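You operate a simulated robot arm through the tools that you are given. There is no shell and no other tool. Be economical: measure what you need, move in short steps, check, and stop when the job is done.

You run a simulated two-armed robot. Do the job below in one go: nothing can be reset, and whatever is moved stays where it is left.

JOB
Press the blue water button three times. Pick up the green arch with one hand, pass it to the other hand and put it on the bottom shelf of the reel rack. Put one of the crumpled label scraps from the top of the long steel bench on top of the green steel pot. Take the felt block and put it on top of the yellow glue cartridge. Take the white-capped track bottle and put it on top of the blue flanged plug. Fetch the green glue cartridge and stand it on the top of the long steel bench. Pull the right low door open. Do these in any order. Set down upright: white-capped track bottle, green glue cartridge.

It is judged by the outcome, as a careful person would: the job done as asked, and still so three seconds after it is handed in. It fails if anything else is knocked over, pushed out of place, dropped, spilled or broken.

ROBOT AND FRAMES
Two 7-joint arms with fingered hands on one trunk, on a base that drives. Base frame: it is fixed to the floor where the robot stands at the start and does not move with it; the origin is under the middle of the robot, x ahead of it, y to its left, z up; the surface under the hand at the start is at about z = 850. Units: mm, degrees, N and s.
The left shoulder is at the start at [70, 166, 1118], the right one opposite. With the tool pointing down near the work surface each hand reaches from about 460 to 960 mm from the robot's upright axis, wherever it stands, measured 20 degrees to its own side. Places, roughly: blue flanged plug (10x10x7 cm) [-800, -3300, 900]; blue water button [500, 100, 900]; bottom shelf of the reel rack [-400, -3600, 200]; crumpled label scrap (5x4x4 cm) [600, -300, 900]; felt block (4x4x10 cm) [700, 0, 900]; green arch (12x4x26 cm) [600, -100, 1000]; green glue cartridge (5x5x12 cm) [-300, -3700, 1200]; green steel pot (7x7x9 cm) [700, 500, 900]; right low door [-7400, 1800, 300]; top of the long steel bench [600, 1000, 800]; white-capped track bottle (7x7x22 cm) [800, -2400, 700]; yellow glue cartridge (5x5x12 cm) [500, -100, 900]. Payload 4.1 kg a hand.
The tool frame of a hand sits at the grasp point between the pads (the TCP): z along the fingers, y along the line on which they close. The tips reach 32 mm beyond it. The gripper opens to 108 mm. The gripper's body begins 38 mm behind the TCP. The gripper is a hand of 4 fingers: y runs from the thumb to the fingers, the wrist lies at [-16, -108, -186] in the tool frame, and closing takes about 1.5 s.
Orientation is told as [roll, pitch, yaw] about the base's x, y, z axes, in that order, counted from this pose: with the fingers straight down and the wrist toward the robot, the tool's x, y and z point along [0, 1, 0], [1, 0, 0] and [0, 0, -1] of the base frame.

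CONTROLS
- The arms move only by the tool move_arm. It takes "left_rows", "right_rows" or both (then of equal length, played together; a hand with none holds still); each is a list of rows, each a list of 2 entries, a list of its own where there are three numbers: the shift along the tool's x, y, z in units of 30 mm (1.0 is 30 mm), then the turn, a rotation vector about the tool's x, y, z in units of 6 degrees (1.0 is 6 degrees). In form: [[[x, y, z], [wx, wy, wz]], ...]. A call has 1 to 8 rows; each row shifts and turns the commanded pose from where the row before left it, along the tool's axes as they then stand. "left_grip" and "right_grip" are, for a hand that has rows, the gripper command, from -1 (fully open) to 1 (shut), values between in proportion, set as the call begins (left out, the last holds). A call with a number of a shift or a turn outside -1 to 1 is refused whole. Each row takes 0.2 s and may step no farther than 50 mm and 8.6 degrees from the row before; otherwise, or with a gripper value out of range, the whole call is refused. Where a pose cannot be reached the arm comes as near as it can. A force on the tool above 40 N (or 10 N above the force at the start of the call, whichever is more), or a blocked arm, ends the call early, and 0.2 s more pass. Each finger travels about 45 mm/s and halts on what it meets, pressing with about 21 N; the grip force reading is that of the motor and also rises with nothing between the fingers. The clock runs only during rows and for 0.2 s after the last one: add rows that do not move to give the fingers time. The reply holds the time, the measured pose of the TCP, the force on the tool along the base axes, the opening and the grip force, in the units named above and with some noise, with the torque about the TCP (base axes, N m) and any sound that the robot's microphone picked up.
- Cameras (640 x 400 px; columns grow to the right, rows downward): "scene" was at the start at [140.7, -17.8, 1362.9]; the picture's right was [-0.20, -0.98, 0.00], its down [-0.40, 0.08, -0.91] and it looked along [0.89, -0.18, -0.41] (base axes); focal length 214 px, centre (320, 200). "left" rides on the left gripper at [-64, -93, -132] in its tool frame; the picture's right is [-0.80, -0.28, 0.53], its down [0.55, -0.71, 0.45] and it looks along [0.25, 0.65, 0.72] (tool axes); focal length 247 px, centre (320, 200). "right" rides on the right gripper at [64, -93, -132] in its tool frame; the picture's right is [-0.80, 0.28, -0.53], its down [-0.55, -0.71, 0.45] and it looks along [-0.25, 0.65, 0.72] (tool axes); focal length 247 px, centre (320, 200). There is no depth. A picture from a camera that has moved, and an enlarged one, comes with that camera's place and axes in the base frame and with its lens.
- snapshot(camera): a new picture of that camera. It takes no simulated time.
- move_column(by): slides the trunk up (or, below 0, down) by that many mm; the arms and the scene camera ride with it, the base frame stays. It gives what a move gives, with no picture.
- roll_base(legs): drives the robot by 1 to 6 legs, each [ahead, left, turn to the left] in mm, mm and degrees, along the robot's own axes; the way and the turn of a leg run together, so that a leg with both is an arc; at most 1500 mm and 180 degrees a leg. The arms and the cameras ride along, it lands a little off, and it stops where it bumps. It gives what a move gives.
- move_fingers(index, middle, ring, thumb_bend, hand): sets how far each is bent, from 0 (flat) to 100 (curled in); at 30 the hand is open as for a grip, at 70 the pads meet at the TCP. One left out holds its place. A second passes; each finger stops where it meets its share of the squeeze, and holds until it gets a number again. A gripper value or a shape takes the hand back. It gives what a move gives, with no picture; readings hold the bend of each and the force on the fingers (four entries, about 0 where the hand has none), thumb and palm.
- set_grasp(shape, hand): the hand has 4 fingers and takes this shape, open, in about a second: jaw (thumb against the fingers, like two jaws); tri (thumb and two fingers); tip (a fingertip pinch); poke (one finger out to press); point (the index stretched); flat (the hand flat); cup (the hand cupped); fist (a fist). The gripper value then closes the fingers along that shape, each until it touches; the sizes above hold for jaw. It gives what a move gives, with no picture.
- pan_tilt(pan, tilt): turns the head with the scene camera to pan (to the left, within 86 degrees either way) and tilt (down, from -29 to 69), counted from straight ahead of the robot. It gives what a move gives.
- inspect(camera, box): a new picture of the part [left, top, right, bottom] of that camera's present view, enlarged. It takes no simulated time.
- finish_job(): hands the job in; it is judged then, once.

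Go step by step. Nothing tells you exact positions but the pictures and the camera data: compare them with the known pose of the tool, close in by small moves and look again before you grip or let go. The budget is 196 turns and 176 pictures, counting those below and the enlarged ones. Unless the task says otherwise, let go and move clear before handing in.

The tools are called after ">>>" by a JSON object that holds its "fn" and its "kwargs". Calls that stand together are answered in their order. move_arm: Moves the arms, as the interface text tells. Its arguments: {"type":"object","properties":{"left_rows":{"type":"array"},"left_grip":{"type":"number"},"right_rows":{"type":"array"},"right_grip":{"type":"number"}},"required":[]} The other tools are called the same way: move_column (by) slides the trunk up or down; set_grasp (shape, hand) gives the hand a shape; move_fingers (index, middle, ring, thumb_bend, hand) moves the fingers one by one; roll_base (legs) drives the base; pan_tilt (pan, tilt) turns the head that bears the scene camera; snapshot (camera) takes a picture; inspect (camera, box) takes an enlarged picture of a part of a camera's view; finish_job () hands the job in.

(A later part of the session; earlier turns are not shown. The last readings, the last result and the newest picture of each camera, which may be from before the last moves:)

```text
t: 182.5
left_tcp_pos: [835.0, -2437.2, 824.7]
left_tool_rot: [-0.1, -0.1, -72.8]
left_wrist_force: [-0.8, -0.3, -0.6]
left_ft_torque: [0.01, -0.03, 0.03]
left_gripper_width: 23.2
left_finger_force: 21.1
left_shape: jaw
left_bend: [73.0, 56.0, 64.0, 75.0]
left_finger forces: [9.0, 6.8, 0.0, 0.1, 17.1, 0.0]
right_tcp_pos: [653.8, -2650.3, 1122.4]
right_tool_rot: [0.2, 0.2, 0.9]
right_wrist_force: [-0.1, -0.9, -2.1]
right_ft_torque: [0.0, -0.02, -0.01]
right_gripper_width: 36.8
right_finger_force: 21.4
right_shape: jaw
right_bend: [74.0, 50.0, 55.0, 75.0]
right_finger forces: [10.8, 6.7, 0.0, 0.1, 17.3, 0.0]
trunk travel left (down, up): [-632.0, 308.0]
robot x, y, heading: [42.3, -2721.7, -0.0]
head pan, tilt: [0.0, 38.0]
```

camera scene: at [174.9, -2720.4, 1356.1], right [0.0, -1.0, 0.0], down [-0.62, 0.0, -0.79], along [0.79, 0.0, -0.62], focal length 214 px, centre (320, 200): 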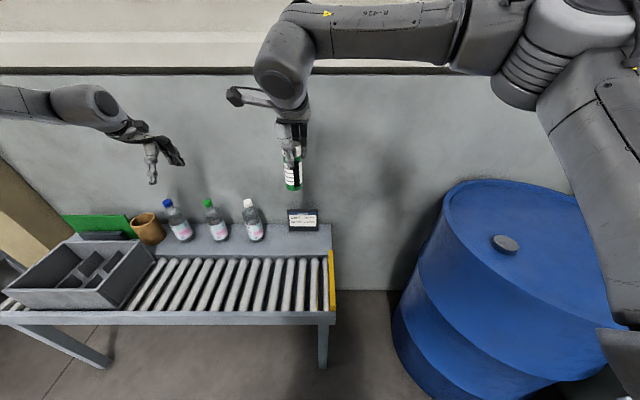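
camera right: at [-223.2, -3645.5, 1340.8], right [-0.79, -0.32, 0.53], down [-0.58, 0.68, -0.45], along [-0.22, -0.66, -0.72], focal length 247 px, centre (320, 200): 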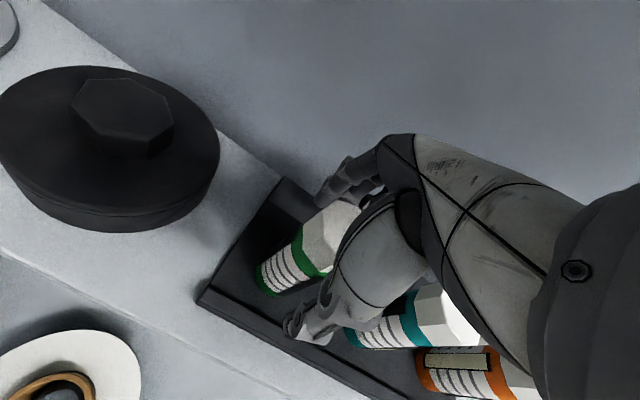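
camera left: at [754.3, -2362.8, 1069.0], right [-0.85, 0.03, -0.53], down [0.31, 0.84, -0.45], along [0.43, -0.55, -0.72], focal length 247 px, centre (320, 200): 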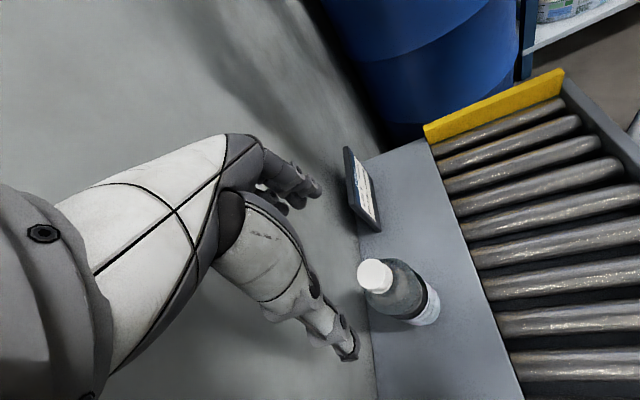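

Now it grips the cap itself with no upward push. Lift gently.

>>> {"fn": "move_arm", "kwargs": {"left_rows": [[[0, 0, -0.3], [0, 0, 0]], [[0, 0, -0.4], [0, 0, 0]], [[0, 0, -0.5], [0, 0, 0]], [[0, 0, -0.5], [0, 0, 0]], [[0, 0, -0.5], [0, 0, 0]]]}}

>>> {"fn": "inspect", "kwargs": {"camera": "scene", "box": [180, 130, 310, 250]}}

```text
t: 183.7
left_tcp_pos: [836.7, -2436.5, 889.7]
left_tool_rot: [-0.2, -0.2, -72.6]
left_wrist_force: [-0.3, 0.0, -5.8]
left_ft_torque: [0.0, 0.0, 0.04]
left_gripper_width: 22.9
left_finger_force: 20.9
left_shape: jaw
left_bend: [73.0, 56.0, 64.0, 75.0]
left_finger forces: [9.3, 6.5, 0.0, 0.0, 15.8, 0.1]
right_tcp_pos: [654.1, -2651.2, 1121.9]
right_tool_rot: [0.2, 0.2, 1.0]
right_wrist_force: [-0.1, 0.4, -2.5]
right_ft_torque: [0.04, -0.02, 0.01]
right_gripper_width: 36.9
right_finger_force: 21.1
right_shape: jaw
right_bend: [74.0, 50.0, 55.0, 75.0]
right_finger forces: [10.9, 6.8, 0.0, 0.0, 17.3, 0.0]
trunk travel left (down, up): [-632.0, 308.0]
robot x, y, heading: [43.8, -2722.9, -0.2]
head pan, tilt: [0.0, 38.0]
```

```text
3.33 times, centred on (245, 190) of scene
camera zoom: at [175.5, -2720.3, 1347.9], right [0.0, -1.0, 0.0], down [-0.62, 0.0, -0.79], along [0.79, 0.0, -0.62], focal length 715 px, centre (570, 233)
```

zoom: 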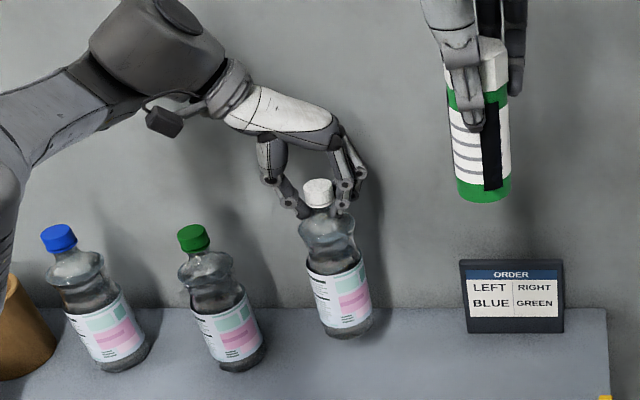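

The bottle hangs securely (about 6 N). I raise the trunk, back off and turn toward the desk with the blue plug.

>>> {"fn": "move_column", "kwargs": {"by": 300}}

>>> {"fn": "roll_base", "kwargs": {"legs": [[-450, 350, 0], [0, 0, -90], [0, -690, 0]]}}

>>> {"fn": "pan_tilt", "kwargs": {"pan": 10, "tilt": 42}}

>>> {"fn": "snapshot", "kwargs": {"camera": "scene"}}

>>> {"fn": "snapshot", "kwargs": {"camera": "left"}}

```text
t: 186.7
left_tcp_pos: [835.7, -2437.5, 1189.9]
left_tool_rot: [-0.2, -0.2, -72.6]
left_wrist_force: [1.2, 0.4, -5.6]
left_ft_torque: [0.0, 0.01, -0.01]
left_gripper_width: 23.0
left_finger_force: 20.8
left_shape: jaw
left_bend: [73.0, 56.0, 64.0, 75.0]
left_finger forces: [9.5, 6.6, 0.0, 0.1, 15.8, 0.0]
right_tcp_pos: [654.1, -2650.8, 1422.6]
right_tool_rot: [0.2, 0.1, 0.8]
right_wrist_force: [-0.4, 0.4, -3.0]
right_ft_torque: [0.0, 0.01, 0.02]
right_gripper_width: 37.1
right_finger_force: 21.0
right_shape: jaw
right_bend: [74.0, 50.0, 55.0, 75.0]
right_finger forces: [10.8, 6.6, 0.0, 0.1, 17.3, 0.0]
trunk travel left (down, up): [-932.0, 8.0]
robot x, y, heading: [38.8, -2720.4, -0.6]
head pan, tilt: [0.0, 38.0]
```

```text
t: 197.1
left_tcp_pos: [-788.2, -3183.3, 1188.8]
left_tool_rot: [-0.2, -0.2, -161.5]
left_wrist_force: [-0.2, 0.1, -5.0]
left_ft_torque: [0.0, 0.02, -0.02]
left_gripper_width: 22.7
left_finger_force: 20.5
left_shape: jaw
left_bend: [73.0, 56.0, 64.0, 75.0]
left_finger forces: [8.3, 7.0, 0.0, 0.1, 15.3, 0.0]
right_tcp_pos: [-1005.1, -3005.3, 1421.7]
right_tool_rot: [0.0, 0.2, -87.9]
right_wrist_force: [-0.5, 0.3, -2.6]
right_ft_torque: [-0.03, 0.02, 0.01]
right_gripper_width: 36.7
right_finger_force: 20.9
right_shape: jaw
right_bend: [74.0, 50.0, 55.0, 75.0]
right_finger forces: [10.8, 6.7, 0.1, 0.0, 16.9, 0.0]
trunk travel left (down, up): [-932.0, 8.0]
robot x, y, heading: [-1090.1, -2389.9, -89.0]
head pan, tilt: [0.0, 38.0]
```

```text
t: 197.8
left_tcp_pos: [-788.1, -3182.5, 1189.5]
left_tool_rot: [-0.2, -0.1, -161.5]
left_wrist_force: [0.0, 0.3, -4.4]
left_ft_torque: [0.02, 0.01, -0.02]
left_gripper_width: 22.5
left_finger_force: 20.7
left_shape: jaw
left_bend: [73.0, 56.0, 64.0, 75.0]
left_finger forces: [8.4, 7.1, 0.1, 0.0, 15.3, 0.0]
right_tcp_pos: [-1006.3, -3004.4, 1422.0]
right_tool_rot: [0.3, 0.3, -87.9]
right_wrist_force: [-0.3, -0.8, -1.9]
right_ft_torque: [0.01, 0.01, 0.02]
right_gripper_width: 36.6
right_finger_force: 21.0
right_shape: jaw
right_bend: [74.0, 50.0, 55.0, 75.0]
right_finger forces: [10.9, 6.5, 0.1, 0.1, 16.9, 0.0]
trunk travel left (down, up): [-932.0, 8.0]
robot x, y, heading: [-1088.4, -2391.5, -89.0]
head pan, tilt: [10.0, 42.0]
```

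```text
57 pictures are left
camera scene: at [-1072.5, -2524.1, 1642.0], right [-0.98, -0.19, 0.0], down [-0.13, 0.66, -0.74], along [0.14, -0.73, -0.67], focal length 214 px, centre (320, 200)
```

scene: 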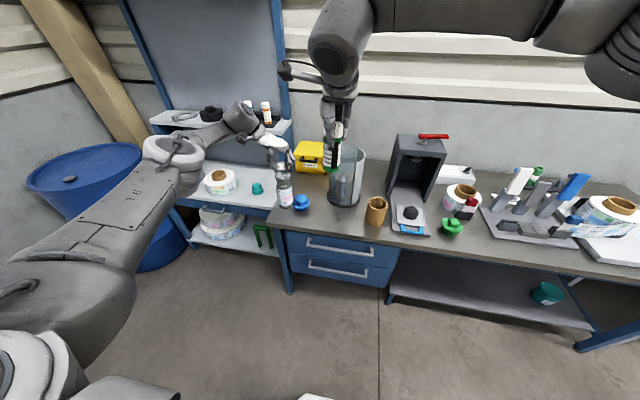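

```text
56 pictures are left
camera left: at [-720.4, -3093.8, 1320.2], right [0.01, 0.85, -0.53], down [0.84, -0.3, -0.45], along [-0.54, -0.44, -0.72], focal length 247 px, centre (320, 200)
```

left: 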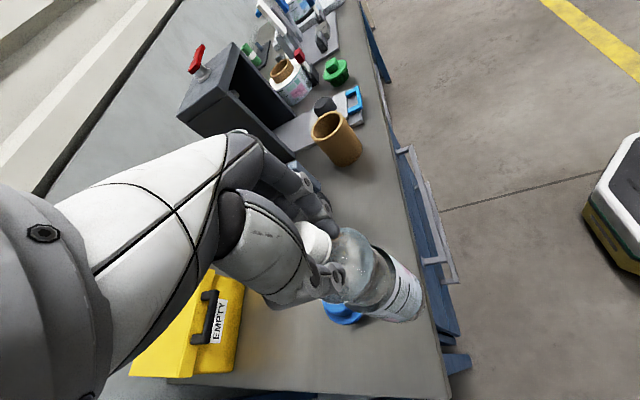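

I need the plug's position precisely; the right camera and a scene close-up give a good baseline.

>>> {"fn": "inspect", "kwargs": {"camera": "right", "box": [120, 110, 300, 250]}}

>>> {"fn": "inspect", "kwargs": {"camera": "scene", "box": [240, 130, 360, 240]}}

```text
2.86 times, centred on (210, 180) of right
camera zoom: at [-944.8, -2910.3, 1554.2], right [-0.79, -0.31, 0.53], down [-0.57, 0.69, -0.45], along [-0.22, -0.66, -0.72], focal length 706 px, centre (634, 257)
```

zoom: 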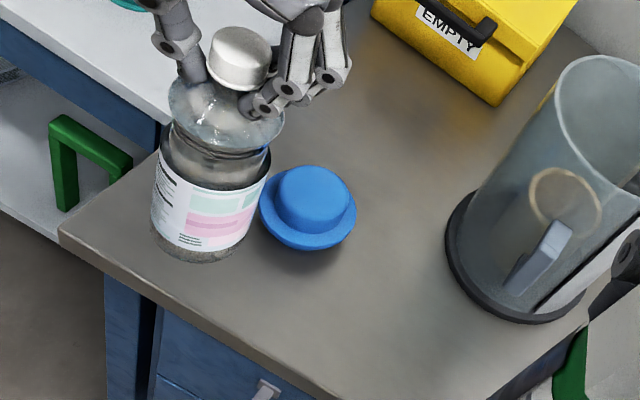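

```text
3.64 times, centred on (300, 185) of scene
camera zoom: at [-1072.5, -2524.1, 1642.0], right [-0.98, -0.19, 0.0], down [-0.13, 0.66, -0.74], along [0.14, -0.73, -0.67], focal length 780 px, centre (393, 254)
```

zoom: 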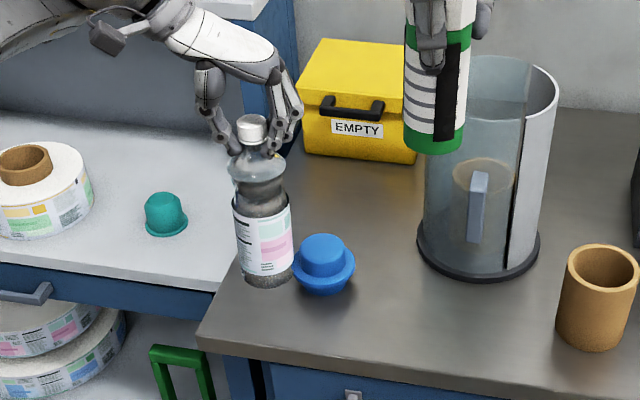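

The plug's top is at about [-809, -3333, 893]; the bottle's base hangs at 957. I drive forward 140 mm and re-measure.

>>> {"fn": "roll_base", "kwargs": {"legs": [[145, -22, 0]]}}

>>> {"fn": "inspect", "kwargs": {"camera": "right", "box": [120, 110, 300, 250]}}

>>> {"fn": "inspect", "kwargs": {"camera": "scene", "box": [240, 130, 360, 240]}}

```text
t: 199.1
left_tcp_pos: [-809.2, -3326.3, 1190.8]
left_tool_rot: [-0.1, -0.1, -161.6]
left_wrist_force: [0.0, 1.2, -5.3]
left_ft_torque: [0.01, 0.01, 0.0]
left_gripper_width: 22.6
left_finger_force: 21.2
left_shape: jaw
left_bend: [73.0, 56.0, 64.0, 75.0]
left_finger forces: [8.9, 6.9, 0.0, 0.1, 15.1, 0.1]
right_tcp_pos: [-1027.0, -3147.3, 1423.6]
right_tool_rot: [0.3, 0.1, -88.1]
right_wrist_force: [0.0, 0.5, -2.4]
right_ft_torque: [-0.05, -0.01, -0.01]
right_gripper_width: 36.7
right_finger_force: 21.3
right_shape: jaw
right_bend: [74.0, 50.0, 55.0, 75.0]
right_finger forces: [10.8, 6.6, 0.0, 0.0, 17.0, 0.0]
trunk travel left (down, up): [-932.0, 8.0]
robot x, y, heading: [-1106.7, -2537.5, -89.2]
head pan, tilt: [10.0, 42.0]
```

```text
2.86 times, centred on (210, 180) of right
camera zoom: at [-964.6, -3052.3, 1555.6], right [-0.79, -0.31, 0.53], down [-0.57, 0.69, -0.45], along [-0.22, -0.66, -0.72], focal length 706 px, centre (634, 257)
```

zoom: 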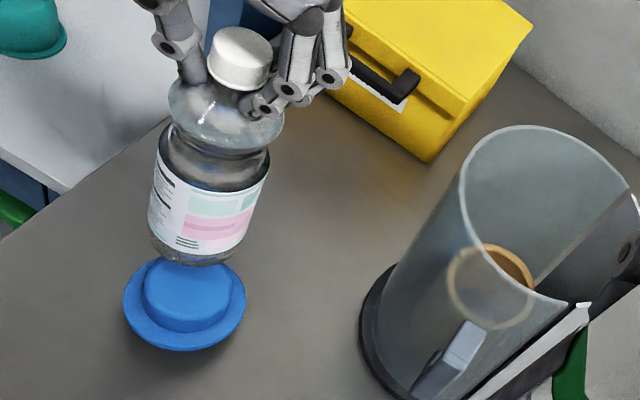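

```text
3.64 times, centred on (300, 185) of scene
camera zoom: at [-1091.4, -2665.7, 1642.3], right [-0.98, -0.19, 0.0], down [-0.13, 0.66, -0.74], along [0.14, -0.73, -0.67], focal length 780 px, centre (393, 254)
```

zoom: 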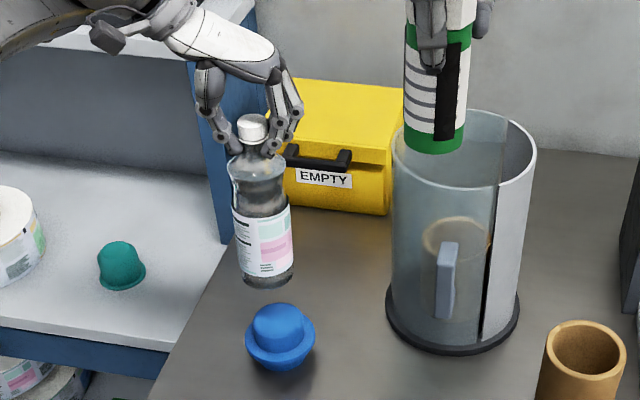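

The bottle hangs right over the plug. I lower 45 mm with the trunk, then creep down by arm until it rests.

>>> {"fn": "move_column", "kwargs": {"by": -45}}

>>> {"fn": "move_arm", "kwargs": {"left_rows": [[[0, 0, 0.15], [0, 0, 0]], [[0, 0, 0.15], [0, 0, 0]], [[0, 0, 0.1], [0, 0, 0]]]}}

>>> {"fn": "inspect", "kwargs": {"camera": "right", "box": [120, 110, 300, 250]}}

```text
t: 200.0
left_tcp_pos: [-811.0, -3329.3, 1144.9]
left_tool_rot: [-0.3, -0.1, -161.6]
left_wrist_force: [0.8, -0.1, -4.9]
left_ft_torque: [0.0, 0.05, -0.05]
left_gripper_width: 22.9
left_finger_force: 21.1
left_shape: jaw
left_bend: [73.0, 56.0, 64.0, 75.0]
left_finger forces: [8.8, 7.1, 0.1, 0.0, 15.0, 0.0]
right_tcp_pos: [-1026.6, -3151.7, 1376.0]
right_tool_rot: [0.3, 0.2, -88.1]
right_wrist_force: [0.1, 0.3, -2.5]
right_ft_torque: [-0.04, 0.01, 0.04]
right_gripper_width: 36.7
right_finger_force: 20.5
right_shape: jaw
right_bend: [74.0, 50.0, 55.0, 75.0]
right_finger forces: [10.8, 6.7, 0.1, 0.0, 17.0, 0.1]
trunk travel left (down, up): [-887.0, 53.0]
robot x, y, heading: [-1110.8, -2537.0, -88.9]
head pan, tilt: [10.0, 42.0]
```

```text
t: 200.8
left_tcp_pos: [-810.1, -3328.1, 1133.2]
left_tool_rot: [-0.2, 0.0, -161.5]
left_wrist_force: [-1.3, -0.2, -5.8]
left_ft_torque: [0.05, 0.04, 0.0]
left_gripper_width: 22.3
left_finger_force: 21.2
left_shape: jaw
left_bend: [73.0, 56.0, 64.0, 75.0]
left_finger forces: [8.8, 7.0, 0.0, 0.0, 15.1, 0.0]
right_tcp_pos: [-1027.5, -3150.5, 1377.4]
right_tool_rot: [0.2, 0.2, -88.0]
right_wrist_force: [-0.6, -0.2, -2.7]
right_ft_torque: [0.03, 0.01, -0.01]
right_gripper_width: 36.7
right_finger_force: 21.0
right_shape: jaw
right_bend: [74.0, 50.0, 55.0, 75.0]
right_finger forces: [10.8, 6.7, 0.0, 0.0, 16.9, 0.0]
trunk travel left (down, up): [-887.0, 53.0]
robot x, y, heading: [-1112.7, -2532.3, -89.2]
head pan, tilt: [10.0, 42.0]
```

```text
2.86 times, centred on (210, 180) of right
camera zoom: at [-965.1, -3055.0, 1509.6], right [-0.79, -0.31, 0.53], down [-0.57, 0.69, -0.45], along [-0.22, -0.66, -0.72], focal length 706 px, centre (634, 257)
```

zoom: 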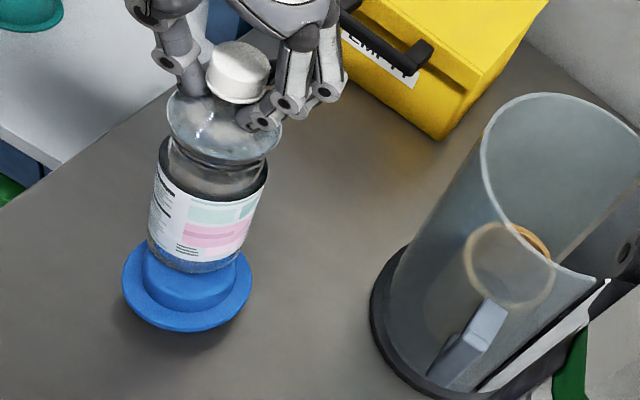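

>>> {"fn": "move_arm", "kwargs": {"left_rows": [[[0, 0, 0.1], [0, 0, 0]], [[0, 0, 0.1], [0, 0, 0]], [[0, 0, 0.1], [0, 0, 0]]]}}

>>> {"fn": "move_arm", "kwargs": {"left_rows": [[[0, 0, 0.1], [0, 0, 0]], [[0, 0, 0.05], [0, 0, 0]]]}}

```text
t: 201.6
left_tcp_pos: [-810.6, -3327.9, 1124.9]
left_tool_rot: [0.0, -0.2, -161.6]
left_wrist_force: [0.5, 0.1, 3.3]
left_ft_torque: [0.03, -0.01, 0.02]
left_gripper_width: 22.7
left_finger_force: 20.9
left_shape: jaw
left_bend: [73.0, 56.0, 64.0, 75.0]
left_finger forces: [9.2, 7.4, 0.0, 0.0, 16.5, 0.1]
right_tcp_pos: [-1027.5, -3147.4, 1378.2]
right_tool_rot: [0.2, 0.1, -88.0]
right_wrist_force: [-0.4, -0.1, -1.4]
right_ft_torque: [-0.01, 0.03, -0.03]
right_gripper_width: 36.7
right_finger_force: 21.3
right_shape: jaw
right_bend: [74.0, 50.0, 55.0, 75.0]
right_finger forces: [10.8, 6.8, 0.1, 0.1, 17.0, 0.0]
trunk travel left (down, up): [-887.0, 53.0]
robot x, y, heading: [-1111.7, -2534.9, -89.1]
head pan, tilt: [10.0, 42.0]
```

```text
t: 202.2
left_tcp_pos: [-809.5, -3326.2, 1123.7]
left_tool_rot: [0.0, -0.1, -161.4]
left_wrist_force: [2.4, 0.5, 19.1]
left_ft_torque: [0.01, 0.01, -0.02]
left_gripper_width: 24.4
left_finger_force: 21.4
left_shape: jaw
left_bend: [73.0, 56.0, 64.0, 75.0]
left_finger forces: [10.8, 8.8, 0.0, 0.0, 20.5, 0.0]
right_tcp_pos: [-1028.2, -3145.0, 1378.6]
right_tool_rot: [0.2, 0.0, -88.0]
right_wrist_force: [-0.4, -0.4, -1.2]
right_ft_torque: [0.0, 0.0, 0.01]
right_gripper_width: 36.6
right_finger_force: 21.2
right_shape: jaw
right_bend: [74.0, 50.0, 55.0, 75.0]
right_finger forces: [10.8, 6.7, 0.0, 0.0, 16.9, 0.1]
trunk travel left (down, up): [-887.0, 53.0]
robot x, y, heading: [-1109.0, -2535.1, -88.9]
head pan, tilt: [10.0, 42.0]
```

The bottle rests on the plug. I relax the push slightly, then open.

>>> {"fn": "move_arm", "kwargs": {"left_rows": [[[0, 0, -0.12], [0, 0, 0]], [[0, 0, 0], [0, 0, 0]]]}}

>>> {"fn": "inspect", "kwargs": {"camera": "scene", "box": [240, 130, 360, 240]}}

```text
t: 202.8
left_tcp_pos: [-811.4, -3328.2, 1125.1]
left_tool_rot: [-0.1, -0.1, -161.7]
left_wrist_force: [1.6, 0.3, 11.9]
left_ft_torque: [0.0, 0.02, -0.03]
left_gripper_width: 24.4
left_finger_force: 20.7
left_shape: jaw
left_bend: [73.0, 56.0, 64.0, 75.0]
left_finger forces: [10.5, 8.6, 0.0, 0.0, 19.3, 0.0]
right_tcp_pos: [-1027.3, -3146.2, 1379.3]
right_tool_rot: [0.2, 0.1, -87.9]
right_wrist_force: [0.5, -0.6, -2.4]
right_ft_torque: [0.01, -0.02, 0.0]
right_gripper_width: 36.8
right_finger_force: 21.5
right_shape: jaw
right_bend: [74.0, 50.0, 55.0, 75.0]
right_finger forces: [10.9, 6.7, 0.1, 0.1, 17.0, 0.0]
trunk travel left (down, up): [-887.0, 53.0]
robot x, y, heading: [-1111.9, -2540.1, -89.0]
head pan, tilt: [10.0, 42.0]
```

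```text
3.64 times, centred on (300, 185) of scene
camera zoom: at [-1092.9, -2665.4, 1597.3], right [-0.98, -0.19, 0.0], down [-0.13, 0.66, -0.74], along [0.14, -0.73, -0.67], focal length 780 px, centre (393, 254)
```

zoom: 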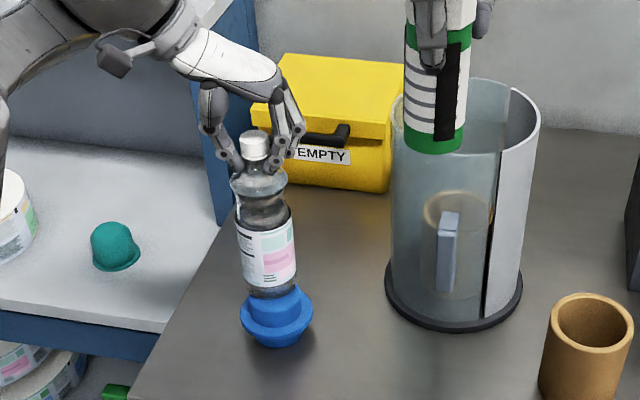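

Well centred. Open the left hand and, once clear, lift.

>>> {"fn": "move_arm", "kwargs": {"left_rows": [[[0, 0, -0.05], [0, 0, 0]], [[0, 0, 0], [0, 0, 0]], [[0, 0, 0], [0, 0, 0]], [[0, 0, 0], [0, 0, 0]], [[0, 0, 0], [0, 0, 0]], [[0, 0, 0], [0, 0, 0]]], "left_grip": -1}}

>>> {"fn": "move_arm", "kwargs": {"left_rows": [[[0, 0, -0.5], [0, 0, 0]], [[0, 0, -0.8], [0, 0, 0]], [[0, 0, -0.9], [0, 0, 0]], [[0, 0, -0.9], [0, 0, 0]], [[0, 0, -0.9], [0, 0, 0]]]}}

>>> {"fn": "inspect", "kwargs": {"camera": "scene", "box": [240, 130, 360, 240]}}

```text
t: 204.2
left_tcp_pos: [-809.0, -3328.6, 1125.8]
left_tool_rot: [-0.3, -0.1, -161.7]
left_wrist_force: [0.7, 0.5, 0.4]
left_ft_torque: [0.03, 0.0, 0.0]
left_gripper_width: 107.6
left_finger_force: 0.1
left_shape: jaw
left_bend: [30.0, 30.0, 30.0, 30.0]
left_finger forces: [0.0, 0.1, 0.1, 0.0, 0.1, 0.0]
right_tcp_pos: [-1027.8, -3150.4, 1376.2]
right_tool_rot: [0.1, 0.0, -88.0]
right_wrist_force: [-0.9, 0.4, -1.7]
right_ft_torque: [0.02, 0.0, 0.0]
right_gripper_width: 36.6
right_finger_force: 21.1
right_shape: jaw
right_bend: [74.0, 50.0, 55.0, 75.0]
right_finger forces: [10.8, 6.7, 0.1, 0.1, 17.1, 0.1]
trunk travel left (down, up): [-887.0, 53.0]
robot x, y, heading: [-1109.1, -2533.3, -89.2]
head pan, tilt: [10.0, 42.0]
```

```text
t: 205.4
left_tcp_pos: [-808.5, -3328.7, 1247.1]
left_tool_rot: [-0.1, -0.1, -161.7]
left_wrist_force: [0.3, 0.7, -1.2]
left_ft_torque: [0.0, -0.01, -0.02]
left_gripper_width: 107.7
left_finger_force: 0.0
left_shape: jaw
left_bend: [30.0, 30.0, 30.0, 30.0]
left_finger forces: [0.1, 0.0, 0.0, 0.1, 0.0, 0.0]
right_tcp_pos: [-1027.5, -3148.3, 1378.7]
right_tool_rot: [0.2, 0.1, -88.0]
right_wrist_force: [-0.3, -0.7, -1.4]
right_ft_torque: [0.01, -0.02, -0.02]
right_gripper_width: 36.7
right_finger_force: 20.9
right_shape: jaw
right_bend: [74.0, 50.0, 55.0, 75.0]
right_finger forces: [10.8, 6.8, 0.0, 0.1, 17.0, 0.1]
trunk travel left (down, up): [-887.0, 53.0]
robot x, y, heading: [-1109.7, -2536.0, -89.0]
head pan, tilt: [10.0, 42.0]
```

```text
3.64 times, centred on (300, 185) of scene
camera zoom: at [-1092.7, -2667.2, 1597.1], right [-0.98, -0.19, 0.0], down [-0.13, 0.66, -0.74], along [0.14, -0.73, -0.67], focal length 780 px, centre (393, 254)
```

zoom: 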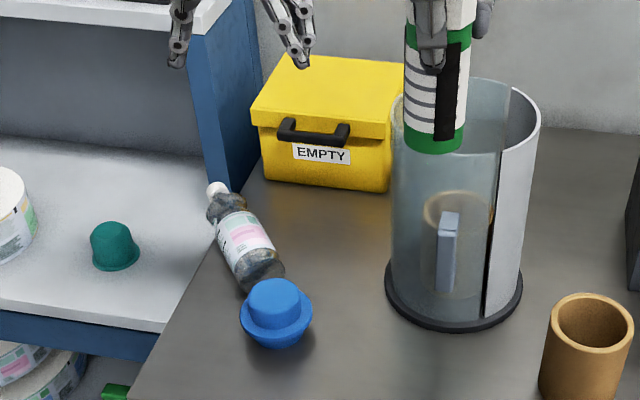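

The bottle toppled off the plug and now lies on the desk. I check whether it lies stably.

>>> {"fn": "inspect", "kwargs": {"camera": "scene", "box": [240, 130, 360, 240]}}

>>> {"fn": "inspect", "kwargs": {"camera": "right", "box": [60, 60, 300, 250]}}

>>> {"fn": "snapshot", "kwargs": {"camera": "left"}}

```text
3.64 times, centred on (300, 185) of scene
camera zoom: at [-1092.7, -2667.2, 1597.1], right [-0.98, -0.19, 0.0], down [-0.13, 0.66, -0.74], along [0.14, -0.73, -0.67], focal length 780 px, centre (393, 254)
```

zoom: 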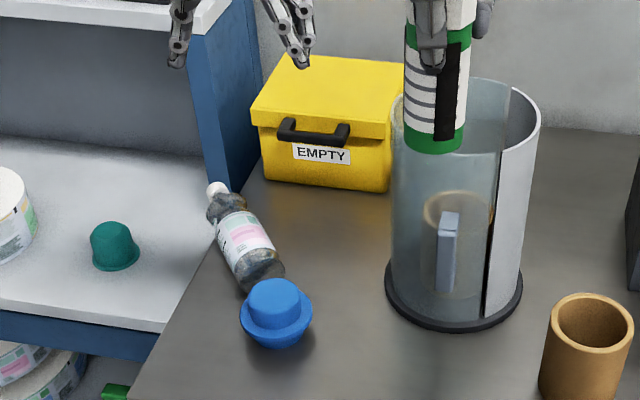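

```text
2.11 times, centred on (180, 155) of right
camera zoom: at [-965.8, -3053.8, 1510.1], right [-0.79, -0.31, 0.53], down [-0.57, 0.69, -0.45], along [-0.22, -0.66, -0.72], focal length 520 px, centre (615, 295)
```

zoom: 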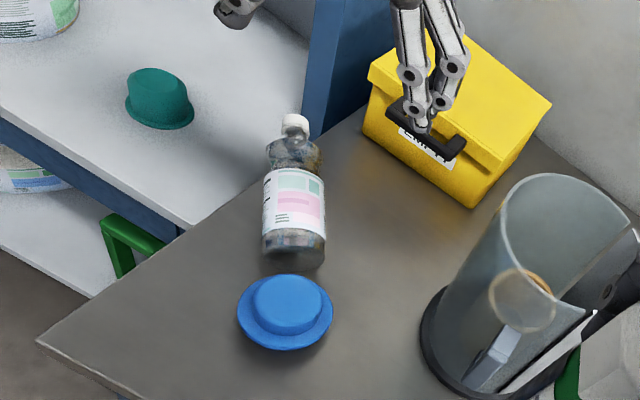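

```text
46 pictures are left
camera left: at [-740.3, -3239.3, 1377.3], right [0.02, 0.85, -0.53], down [0.84, -0.3, -0.45], along [-0.54, -0.44, -0.72], focal length 247 px, centre (320, 200)
```

left: 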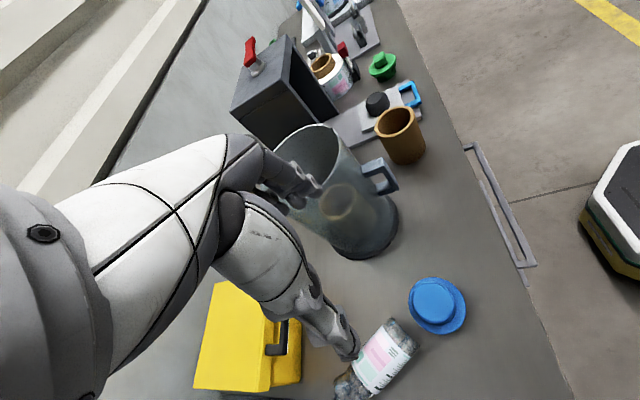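

The bottle lies stably, base near [-780, -3370], cap toward [-648, -3541]; and the plug's knob is really at [-819, -3306, 915], so I had set it 24 mm off. I'll grip the bottle round its body from above, then tip it upright.

>>> {"fn": "roll_base", "kwargs": {"legs": [[115, 70, 0]]}}

>>> {"fn": "move_arm", "kwargs": {"left_rows": [[[0, 0, 0.5], [0, 0, -0.83]], [[0, 0, 0.8], [0, 0, -0.83]], [[0, 0, 0.9], [0, 0, -0.83]], [[0, 0, 0.9], [0, 0, -0.83]], [[0, 0, 0.9], [0, 0, 0]], [[0, 0, 0.9], [0, 0, 0]], [[0, 0, 0.9], [0, 0, 0]]]}}

>>> {"fn": "snapshot", "kwargs": {"camera": "left"}}

>>> {"fn": "inspect", "kwargs": {"camera": "scene", "box": [200, 130, 360, 270]}}

```text
t: 206.7
left_tcp_pos: [-737.4, -3442.5, 1247.7]
left_tool_rot: [-0.1, -0.1, -161.6]
left_wrist_force: [-0.4, 0.2, -0.3]
left_ft_torque: [0.02, -0.03, 0.02]
left_gripper_width: 107.8
left_finger_force: 0.0
left_shape: jaw
left_bend: [30.0, 30.0, 30.0, 30.0]
left_finger forces: [0.1, 0.0, 0.1, 0.0, 0.1, 0.0]
right_tcp_pos: [-955.7, -3261.4, 1379.1]
right_tool_rot: [0.2, 0.0, -88.0]
right_wrist_force: [0.1, 0.4, -3.0]
right_ft_torque: [0.02, 0.0, 0.0]
right_gripper_width: 36.8
right_finger_force: 21.4
right_shape: jaw
right_bend: [74.0, 50.0, 55.0, 75.0]
right_finger forces: [10.8, 6.6, 0.1, 0.0, 17.0, 0.0]
trunk travel left (down, up): [-887.0, 53.0]
robot x, y, heading: [-1038.5, -2648.2, -89.0]
head pan, tilt: [10.0, 42.0]
```

```text
t: 208.3
left_tcp_pos: [-736.6, -3446.9, 1071.5]
left_tool_rot: [-0.2, -0.1, -141.6]
left_wrist_force: [-0.1, 0.7, -0.1]
left_ft_torque: [0.03, -0.01, 0.03]
left_gripper_width: 107.6
left_finger_force: 0.0
left_shape: jaw
left_bend: [30.0, 30.0, 30.0, 30.0]
left_finger forces: [0.0, 0.1, 0.0, 0.0, 0.0, 0.1]
right_tcp_pos: [-953.2, -3264.3, 1376.4]
right_tool_rot: [0.2, 0.2, -88.0]
right_wrist_force: [-0.4, 0.7, -1.5]
right_ft_torque: [0.01, 0.01, -0.01]
right_gripper_width: 36.6
right_finger_force: 21.0
right_shape: jaw
right_bend: [74.0, 50.0, 55.0, 75.0]
right_finger forces: [10.9, 6.8, 0.1, 0.0, 16.9, 0.1]
trunk travel left (down, up): [-887.0, 53.0]
robot x, y, heading: [-1035.5, -2647.2, -88.9]
head pan, tilt: [10.0, 42.0]
```

```text
45 pictures are left
camera left: at [-702.8, -3338.6, 1202.3], right [-0.28, 0.8, -0.53], down [0.89, 0.01, -0.45], along [-0.36, -0.6, -0.72], focal length 247 px, centre (320, 200)
```

left: 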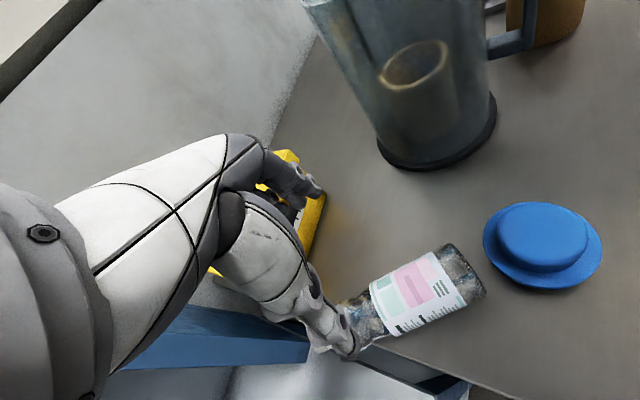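

```text
2.86 times, centred on (280, 200) of scene
camera zoom: at [-1018.9, -2783.9, 1597.1], right [-0.98, -0.19, 0.0], down [-0.13, 0.66, -0.74], along [0.14, -0.73, -0.67], focal length 613 px, centre (434, 200)
```

zoom: 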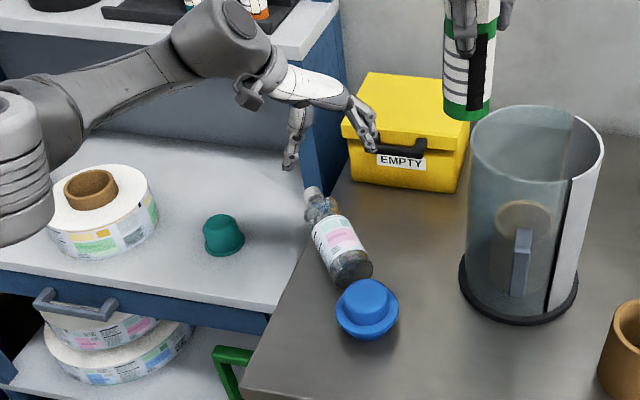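

I align the hand with the bottle's axis (9 degrees more) and descend around the body.

>>> {"fn": "move_arm", "kwargs": {"left_rows": [[[-0.3, -0.2, 0.7], [0, 0, 0.75]], [[-0.3, -0.15, 0.8], [0, 0, 0.75]], [[0, 0, 0.9], [0, 0, 0]], [[0, 0, 0.9], [0, 0, 0]], [[0, 0, 0.9], [0, 0, 0]], [[0, 0, 0.9], [0, 0, 0]], [[0, 0, 0.7], [0, 0, 0]]]}}

>>> {"fn": "inspect", "kwargs": {"camera": "left", "box": [230, 140, 500, 370]}}

```text
t: 209.9
left_tcp_pos: [-751.4, -3423.4, 940.7]
left_tool_rot: [-0.2, -0.7, -151.8]
left_wrist_force: [-0.6, 0.4, -0.4]
left_ft_torque: [0.01, 0.0, 0.02]
left_gripper_width: 107.7
left_finger_force: 0.1
left_shape: jaw
left_bend: [30.0, 30.0, 30.0, 30.0]
left_finger forces: [0.0, 0.0, 0.1, 0.0, 0.1, 0.0]
left hand out of reach, approached as far as the arm can: row 5, 6, 7
right_tcp_pos: [-954.9, -3264.8, 1377.2]
right_tool_rot: [0.2, 0.0, -88.0]
right_wrist_force: [0.2, -1.0, -1.5]
right_ft_torque: [0.03, 0.04, -0.02]
right_gripper_width: 36.6
right_finger_force: 21.4
right_shape: jaw
right_bend: [74.0, 50.0, 55.0, 75.0]
right_finger forces: [10.9, 6.7, 0.0, 0.1, 17.0, 0.0]
trunk travel left (down, up): [-887.0, 53.0]
robot x, y, heading: [-1036.2, -2655.4, -88.9]
head pan, tilt: [10.0, 42.0]
```

```text
1.74 times, centred on (365, 255) of left
camera zoom: at [-697.5, -3323.7, 1070.5], right [-0.13, 0.84, -0.53], down [0.88, -0.15, -0.46], along [-0.46, -0.53, -0.71], focal length 430 px, centre (242, 104)
```

zoom: 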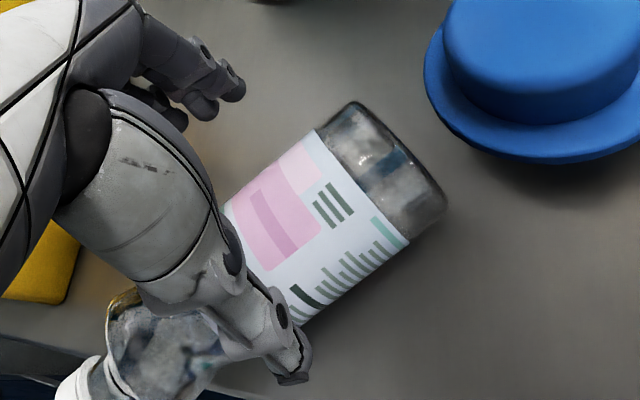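

Aligned along the axis but 14 mm to one side; I correct that and lower with the trunk.

>>> {"fn": "move_arm", "kwargs": {"left_rows": [[[0, -0.48, 0], [0, 0, 0]], [[0, 0, 0], [0, 0, 0]]]}}

>>> {"fn": "move_column", "kwargs": {"by": -30}}

>>> {"fn": "inspect", "kwargs": {"camera": "left", "box": [230, 140, 500, 370]}}

```text
t: 210.5
left_tcp_pos: [-730.2, -3414.7, 930.0]
left_tool_rot: [-0.2, -0.1, -150.8]
left_wrist_force: [0.2, -0.1, 0.6]
left_ft_torque: [0.01, 0.02, -0.02]
left_gripper_width: 107.8
left_finger_force: 0.1
left_shape: jaw
left_bend: [30.0, 30.0, 30.0, 30.0]
left_finger forces: [0.0, 0.1, 0.0, 0.0, 0.0, 0.0]
right_tcp_pos: [-954.5, -3263.6, 1376.5]
right_tool_rot: [0.3, 0.0, -88.0]
right_wrist_force: [-0.8, 0.1, -1.7]
right_ft_torque: [0.02, -0.02, -0.01]
right_gripper_width: 36.8
right_finger_force: 21.1
right_shape: jaw
right_bend: [74.0, 50.0, 55.0, 75.0]
right_finger forces: [10.7, 6.7, 0.0, 0.0, 17.1, 0.1]
trunk travel left (down, up): [-887.0, 53.0]
robot x, y, heading: [-1038.3, -2646.5, -88.8]
head pan, tilt: [10.0, 42.0]
```

```text
t: 211.3
left_tcp_pos: [-729.5, -3416.7, 899.6]
left_tool_rot: [-0.2, 0.0, -150.6]
left_wrist_force: [-0.4, -1.5, 0.4]
left_ft_torque: [0.02, -0.03, 0.02]
left_gripper_width: 107.7
left_finger_force: 0.0
left_shape: jaw
left_bend: [30.0, 30.0, 30.0, 30.0]
left_finger forces: [0.3, 0.0, 0.0, 0.1, 0.0, 0.0]
right_tcp_pos: [-955.0, -3265.3, 1348.1]
right_tool_rot: [0.2, 0.2, -88.1]
right_wrist_force: [-0.2, 1.1, -2.0]
right_ft_torque: [0.0, 0.0, 0.06]
right_gripper_width: 36.8
right_finger_force: 21.0
right_shape: jaw
right_bend: [74.0, 50.0, 55.0, 75.0]
right_finger forces: [10.8, 6.7, 0.1, 0.0, 17.1, 0.1]
trunk travel left (down, up): [-857.0, 83.0]
robot x, y, heading: [-1032.5, -2654.6, -89.0]
head pan, tilt: [10.0, 42.0]
```

```text
1.74 times, centred on (365, 255) of left
camera zoom: at [-679.9, -3315.6, 1030.6], right [-0.15, 0.84, -0.53], down [0.88, -0.13, -0.45], along [-0.45, -0.53, -0.72], focal length 430 px, centre (242, 104)
```

zoom: 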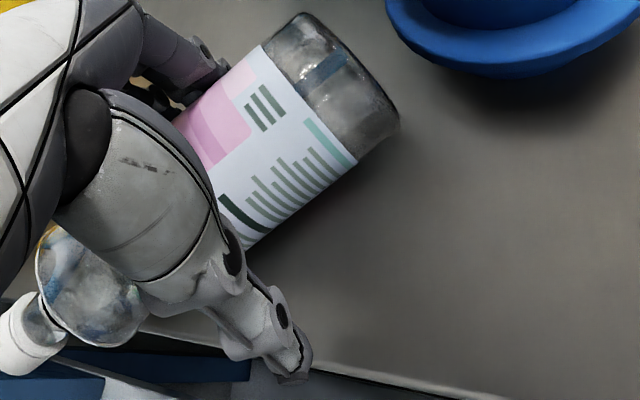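

>>> {"fn": "move_arm", "kwargs": {"left_rows": [[[0, 0.3, 0], [0, 0, 0]], [[0, 0, 0], [0, 0, 0]]]}}

>>> {"fn": "move_column", "kwargs": {"by": -14}}

>>> {"fn": "move_arm", "kwargs": {"left_rows": [[[0, 0, 0], [0, 0, 0]], [[0, 0, 0], [0, 0, 0]], [[0, 0, 0], [0, 0, 0]], [[0, 0, 0], [0, 0, 0]], [[0, 0, 0], [0, 0, 0]], [[0, 0, 0], [0, 0, 0]], [[0, 0, 0], [0, 0, 0]]], "left_grip": 1}}

>>> {"fn": "move_column", "kwargs": {"by": 140}}

>>> {"fn": "inspect", "kwargs": {"camera": "scene", "box": [200, 130, 360, 270]}}

```text
t: 211.9
left_tcp_pos: [-737.3, -3420.9, 899.2]
left_tool_rot: [-0.2, -0.1, -150.6]
left_wrist_force: [0.1, -0.6, 0.3]
left_ft_torque: [-0.02, -0.01, -0.02]
left_gripper_width: 107.8
left_finger_force: 0.1
left_shape: jaw
left_bend: [30.0, 30.0, 30.0, 30.0]
left_finger forces: [0.0, 0.1, 0.1, 0.0, 0.1, 0.0]
right_tcp_pos: [-954.9, -3263.7, 1347.7]
right_tool_rot: [0.2, 0.0, -88.0]
right_wrist_force: [-0.4, 0.2, -2.1]
right_ft_torque: [0.0, 0.03, -0.01]
right_gripper_width: 36.4
right_finger_force: 20.9
right_shape: jaw
right_bend: [74.0, 50.0, 55.0, 75.0]
right_finger forces: [10.8, 6.7, 0.0, 0.0, 17.0, 0.0]
trunk travel left (down, up): [-857.0, 83.0]
robot x, y, heading: [-1034.7, -2650.1, -89.2]
head pan, tilt: [10.0, 42.0]
```

```text
t: 212.5
left_tcp_pos: [-737.7, -3421.3, 885.7]
left_tool_rot: [-0.1, -0.1, -150.8]
left_wrist_force: [0.1, -0.6, 0.5]
left_ft_torque: [0.01, 0.02, -0.02]
left_gripper_width: 107.7
left_finger_force: 0.2
left_shape: jaw
left_bend: [30.0, 30.0, 30.0, 30.0]
left_finger forces: [0.1, 0.1, 0.0, 0.0, 0.0, 0.0]
right_tcp_pos: [-953.9, -3264.2, 1333.7]
right_tool_rot: [0.2, 0.3, -88.0]
right_wrist_force: [0.2, 0.0, -1.6]
right_ft_torque: [0.01, 0.01, 0.0]
right_gripper_width: 36.5
right_finger_force: 21.0
right_shape: jaw
right_bend: [74.0, 50.0, 55.0, 75.0]
right_finger forces: [10.8, 6.7, 0.1, 0.1, 17.0, 0.1]
trunk travel left (down, up): [-843.0, 97.0]
robot x, y, heading: [-1036.5, -2655.8, -88.9]
head pan, tilt: [10.0, 42.0]
```

```text
t: 214.1
left_tcp_pos: [-736.7, -3421.5, 885.0]
left_tool_rot: [-0.2, -0.1, -150.7]
left_wrist_force: [0.5, 0.3, -1.1]
left_ft_torque: [-0.01, 0.04, 0.04]
left_gripper_width: 49.7
left_finger_force: 21.0
left_shape: jaw
left_bend: [74.0, 52.0, 50.0, 70.0]
left_finger forces: [11.2, 6.1, 2.6, 0.1, 19.0, 0.0]
right_tcp_pos: [-954.0, -3265.5, 1331.3]
right_tool_rot: [0.2, 0.2, -88.0]
right_wrist_force: [-0.2, 0.6, -2.8]
right_ft_torque: [-0.02, -0.01, 0.02]
right_gripper_width: 36.7
right_finger_force: 21.4
right_shape: jaw
right_bend: [74.0, 50.0, 55.0, 75.0]
right_finger forces: [10.7, 6.7, 0.0, 0.1, 17.0, 0.0]
trunk travel left (down, up): [-843.0, 97.0]
robot x, y, heading: [-1036.9, -2647.3, -89.3]
head pan, tilt: [10.0, 42.0]
```

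```text
t: 215.4
left_tcp_pos: [-737.6, -3420.9, 980.7]
left_tool_rot: [-0.1, -0.1, -150.7]
left_wrist_force: [-0.1, -0.4, -5.2]
left_ft_torque: [0.09, 0.07, 0.01]
left_gripper_width: 49.8
left_finger_force: 21.0
left_shape: jaw
left_bend: [74.0, 52.0, 50.0, 70.0]
left_finger forces: [10.6, 6.3, 3.1, 0.1, 18.8, 0.0]
right_tcp_pos: [-953.3, -3265.7, 1430.3]
right_tool_rot: [0.2, 0.2, -88.0]
right_wrist_force: [0.1, -0.2, -2.2]
right_ft_torque: [0.03, -0.03, -0.03]
right_gripper_width: 36.6
right_finger_force: 20.8
right_shape: jaw
right_bend: [74.0, 50.0, 55.0, 75.0]
right_finger forces: [10.7, 6.8, 0.0, 0.0, 17.1, 0.0]
right hand out of reach, approached as far as the arm can: row 1
trunk travel left (down, up): [-940.0, 0.0]
robot x, y, heading: [-1038.9, -2648.6, -88.8]
head pan, tilt: [10.0, 42.0]
```

```text
2.86 times, centred on (280, 200) of scene
camera zoom: at [-1019.0, -2784.3, 1649.9], right [-0.98, -0.19, 0.0], down [-0.13, 0.66, -0.74], along [0.14, -0.73, -0.67], focal length 613 px, centre (434, 200)
```

zoom: 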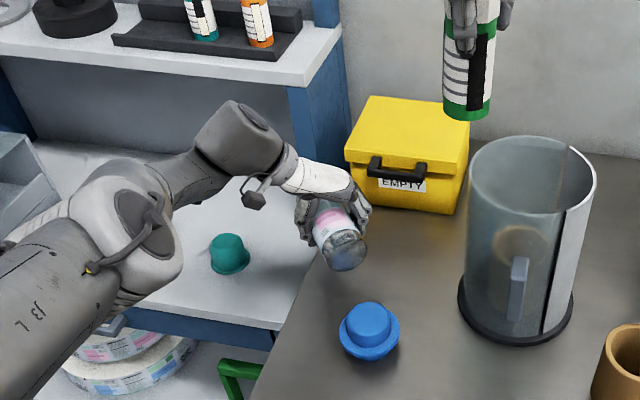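

The bottle is held by its lower body. I lift a bit more and tip it upright by rolling the hand 90 degrees about its closing axis.

>>> {"fn": "move_arm", "kwargs": {"left_rows": [[[0, 0, -0.9], [0, 0, 0]], [[0, 0, -0.9], [0, 0, 0]], [[0, 0, 0], [0, 1, 0]], [[0, 0, 0], [0, 1, 0]], [[0, 0, 0], [0, 1, 0]], [[0, 0, 0], [0, 1, 0]], [[0, 0, 0], [0, 1, 0]], [[0, 0, 0], [0, 1, 0]]]}}

>>> {"fn": "move_arm", "kwargs": {"left_rows": [[[0, 0, 0], [0, 1, 0]], [[0, 0, 0], [0, 1, 0]], [[0, 0, 0], [0, 1, 0]], [[0, 0, 0], [0, 1, 0]], [[0, 0, 0], [0, 1, 0]], [[0, 0, 0], [0, 1, 0]]]}}

>>> {"fn": "inspect", "kwargs": {"camera": "scene", "box": [200, 100, 360, 240]}}

```text
t: 217.2
left_tcp_pos: [-737.4, -3421.0, 1036.7]
left_tool_rot: [35.9, -0.1, -150.8]
left_wrist_force: [-0.4, 0.7, -4.8]
left_ft_torque: [0.09, 0.1, -0.02]
left_gripper_width: 49.8
left_finger_force: 21.5
left_shape: jaw
left_bend: [74.0, 52.0, 50.0, 70.0]
left_finger forces: [10.7, 6.1, 2.9, 0.1, 19.0, 0.0]
right_tcp_pos: [-954.5, -3264.1, 1429.9]
right_tool_rot: [0.2, 0.2, -88.1]
right_wrist_force: [0.0, 0.1, -2.3]
right_ft_torque: [0.04, -0.01, 0.0]
right_gripper_width: 36.8
right_finger_force: 21.0
right_shape: jaw
right_bend: [74.0, 50.0, 55.0, 75.0]
right_finger forces: [10.8, 6.8, 0.0, 0.1, 17.0, 0.0]
trunk travel left (down, up): [-940.0, 0.0]
robot x, y, heading: [-1039.2, -2647.6, -89.1]
head pan, tilt: [10.0, 42.0]
```

```text
t: 218.6
left_tcp_pos: [-735.9, -3420.9, 1036.6]
left_tool_rot: [72.0, -0.1, -150.8]
left_wrist_force: [0.6, -0.7, -3.6]
left_ft_torque: [0.05, 0.06, -0.01]
left_gripper_width: 49.7
left_finger_force: 21.1
left_shape: jaw
left_bend: [74.0, 52.0, 50.0, 70.0]
left_finger forces: [10.6, 5.4, 2.7, 0.0, 18.9, 0.0]
right_tcp_pos: [-953.4, -3265.5, 1429.8]
right_tool_rot: [0.2, 0.3, -88.1]
right_wrist_force: [-1.3, 0.2, -1.9]
right_ft_torque: [0.03, 0.02, 0.01]
right_gripper_width: 36.5
right_finger_force: 21.0
right_shape: jaw
right_bend: [74.0, 50.0, 55.0, 75.0]
right_finger forces: [10.9, 6.7, 0.1, 0.0, 17.0, 0.0]
trunk travel left (down, up): [-940.0, 0.0]
robot x, y, heading: [-1035.1, -2650.1, -89.3]
head pan, tilt: [10.0, 42.0]
```

```text
2.86 times, centred on (280, 170) of scene
camera zoom: at [-1018.9, -2784.0, 1650.1], right [-0.98, -0.19, 0.0], down [-0.13, 0.66, -0.74], along [0.14, -0.73, -0.67], focal length 613 px, centre (434, 286)
```

zoom: 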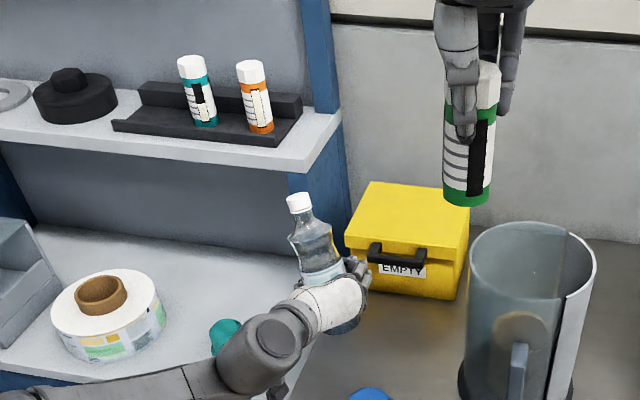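

Nearly upright. I finish the last 18 degrees and carry the bottle by base drive to above the plug.

>>> {"fn": "move_arm", "kwargs": {"left_rows": [[[0, 0, 0], [0, 1, 0]], [[0, 0, 0], [0, 1, 0]], [[0, 0, 0], [0, 1, 0]]]}}

>>> {"fn": "roll_base", "kwargs": {"legs": [[-113, -84, 0]]}}

>>> {"fn": "inspect", "kwargs": {"camera": "scene", "box": [200, 100, 360, 240]}}

>>> {"fn": "inspect", "kwargs": {"camera": "right", "box": [60, 90, 300, 280]}}

```text
t: 219.4
left_tcp_pos: [-736.9, -3421.0, 1035.6]
left_tool_rot: [89.8, -0.2, -150.7]
left_wrist_force: [0.7, -0.8, -5.4]
left_ft_torque: [0.0, 0.06, 0.02]
left_gripper_width: 49.0
left_finger_force: 20.7
left_shape: jaw
left_bend: [74.0, 52.0, 50.0, 71.0]
left_finger forces: [10.6, 4.8, 2.3, 0.1, 17.9, 0.0]
right_tcp_pos: [-954.1, -3265.8, 1429.0]
right_tool_rot: [0.2, 0.2, -88.0]
right_wrist_force: [-0.4, 0.2, -1.5]
right_ft_torque: [0.02, 0.03, 0.03]
right_gripper_width: 36.7
right_finger_force: 20.9
right_shape: jaw
right_bend: [74.0, 50.0, 55.0, 75.0]
right_finger forces: [10.8, 6.7, 0.1, 0.1, 17.1, 0.0]
trunk travel left (down, up): [-940.0, 0.0]
robot x, y, heading: [-1038.7, -2653.3, -89.3]
head pan, tilt: [10.0, 42.0]
```

```text
t: 220.7
left_tcp_pos: [-820.9, -3313.0, 1033.6]
left_tool_rot: [89.7, -0.1, -150.9]
left_wrist_force: [0.1, -0.4, -5.0]
left_ft_torque: [-0.05, -0.03, 0.01]
left_gripper_width: 41.7
left_finger_force: 21.2
left_shape: jaw
left_bend: [75.0, 57.0, 56.0, 76.0]
left_finger forces: [12.9, 0.6, 0.8, 0.1, 13.3, 0.5]
right_tcp_pos: [-1037.9, -3156.1, 1427.7]
right_tool_rot: [0.1, 0.3, -88.1]
right_wrist_force: [0.0, -1.1, -1.7]
right_ft_torque: [0.03, 0.01, -0.01]
right_gripper_width: 36.8
right_finger_force: 20.8
right_shape: jaw
right_bend: [74.0, 50.0, 55.0, 75.0]
right_finger forces: [10.9, 6.6, 0.1, 0.0, 17.0, 0.0]
trunk travel left (down, up): [-940.0, 0.0]
robot x, y, heading: [-1120.4, -2542.8, -89.2]
head pan, tilt: [10.0, 42.0]
```

```text
2.86 times, centred on (280, 170) of scene
camera zoom: at [-1101.5, -2675.6, 1649.7], right [-0.98, -0.19, 0.0], down [-0.13, 0.66, -0.74], along [0.14, -0.73, -0.67], focal length 613 px, centre (434, 286)
```

zoom: 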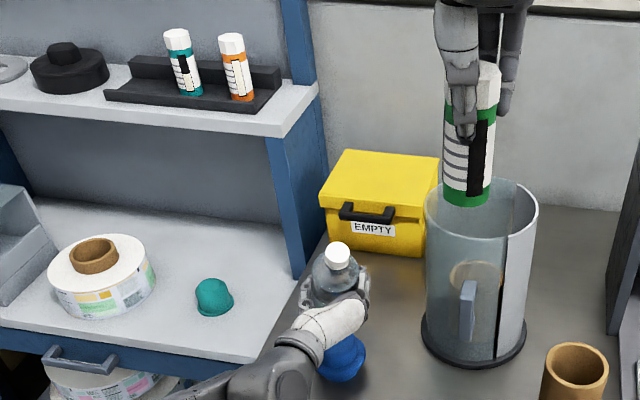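

```text
2.11 times, centred on (180, 185) of right
camera zoom: at [-975.5, -3062.1, 1561.3], right [-0.79, -0.31, 0.53], down [-0.57, 0.69, -0.45], along [-0.23, -0.65, -0.72], focal length 520 px, centre (615, 232)
```

zoom: 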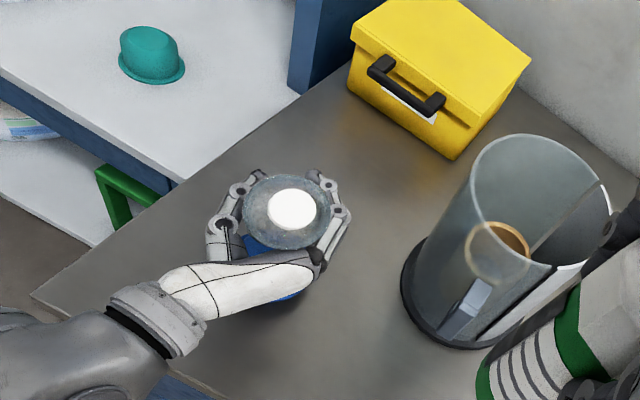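

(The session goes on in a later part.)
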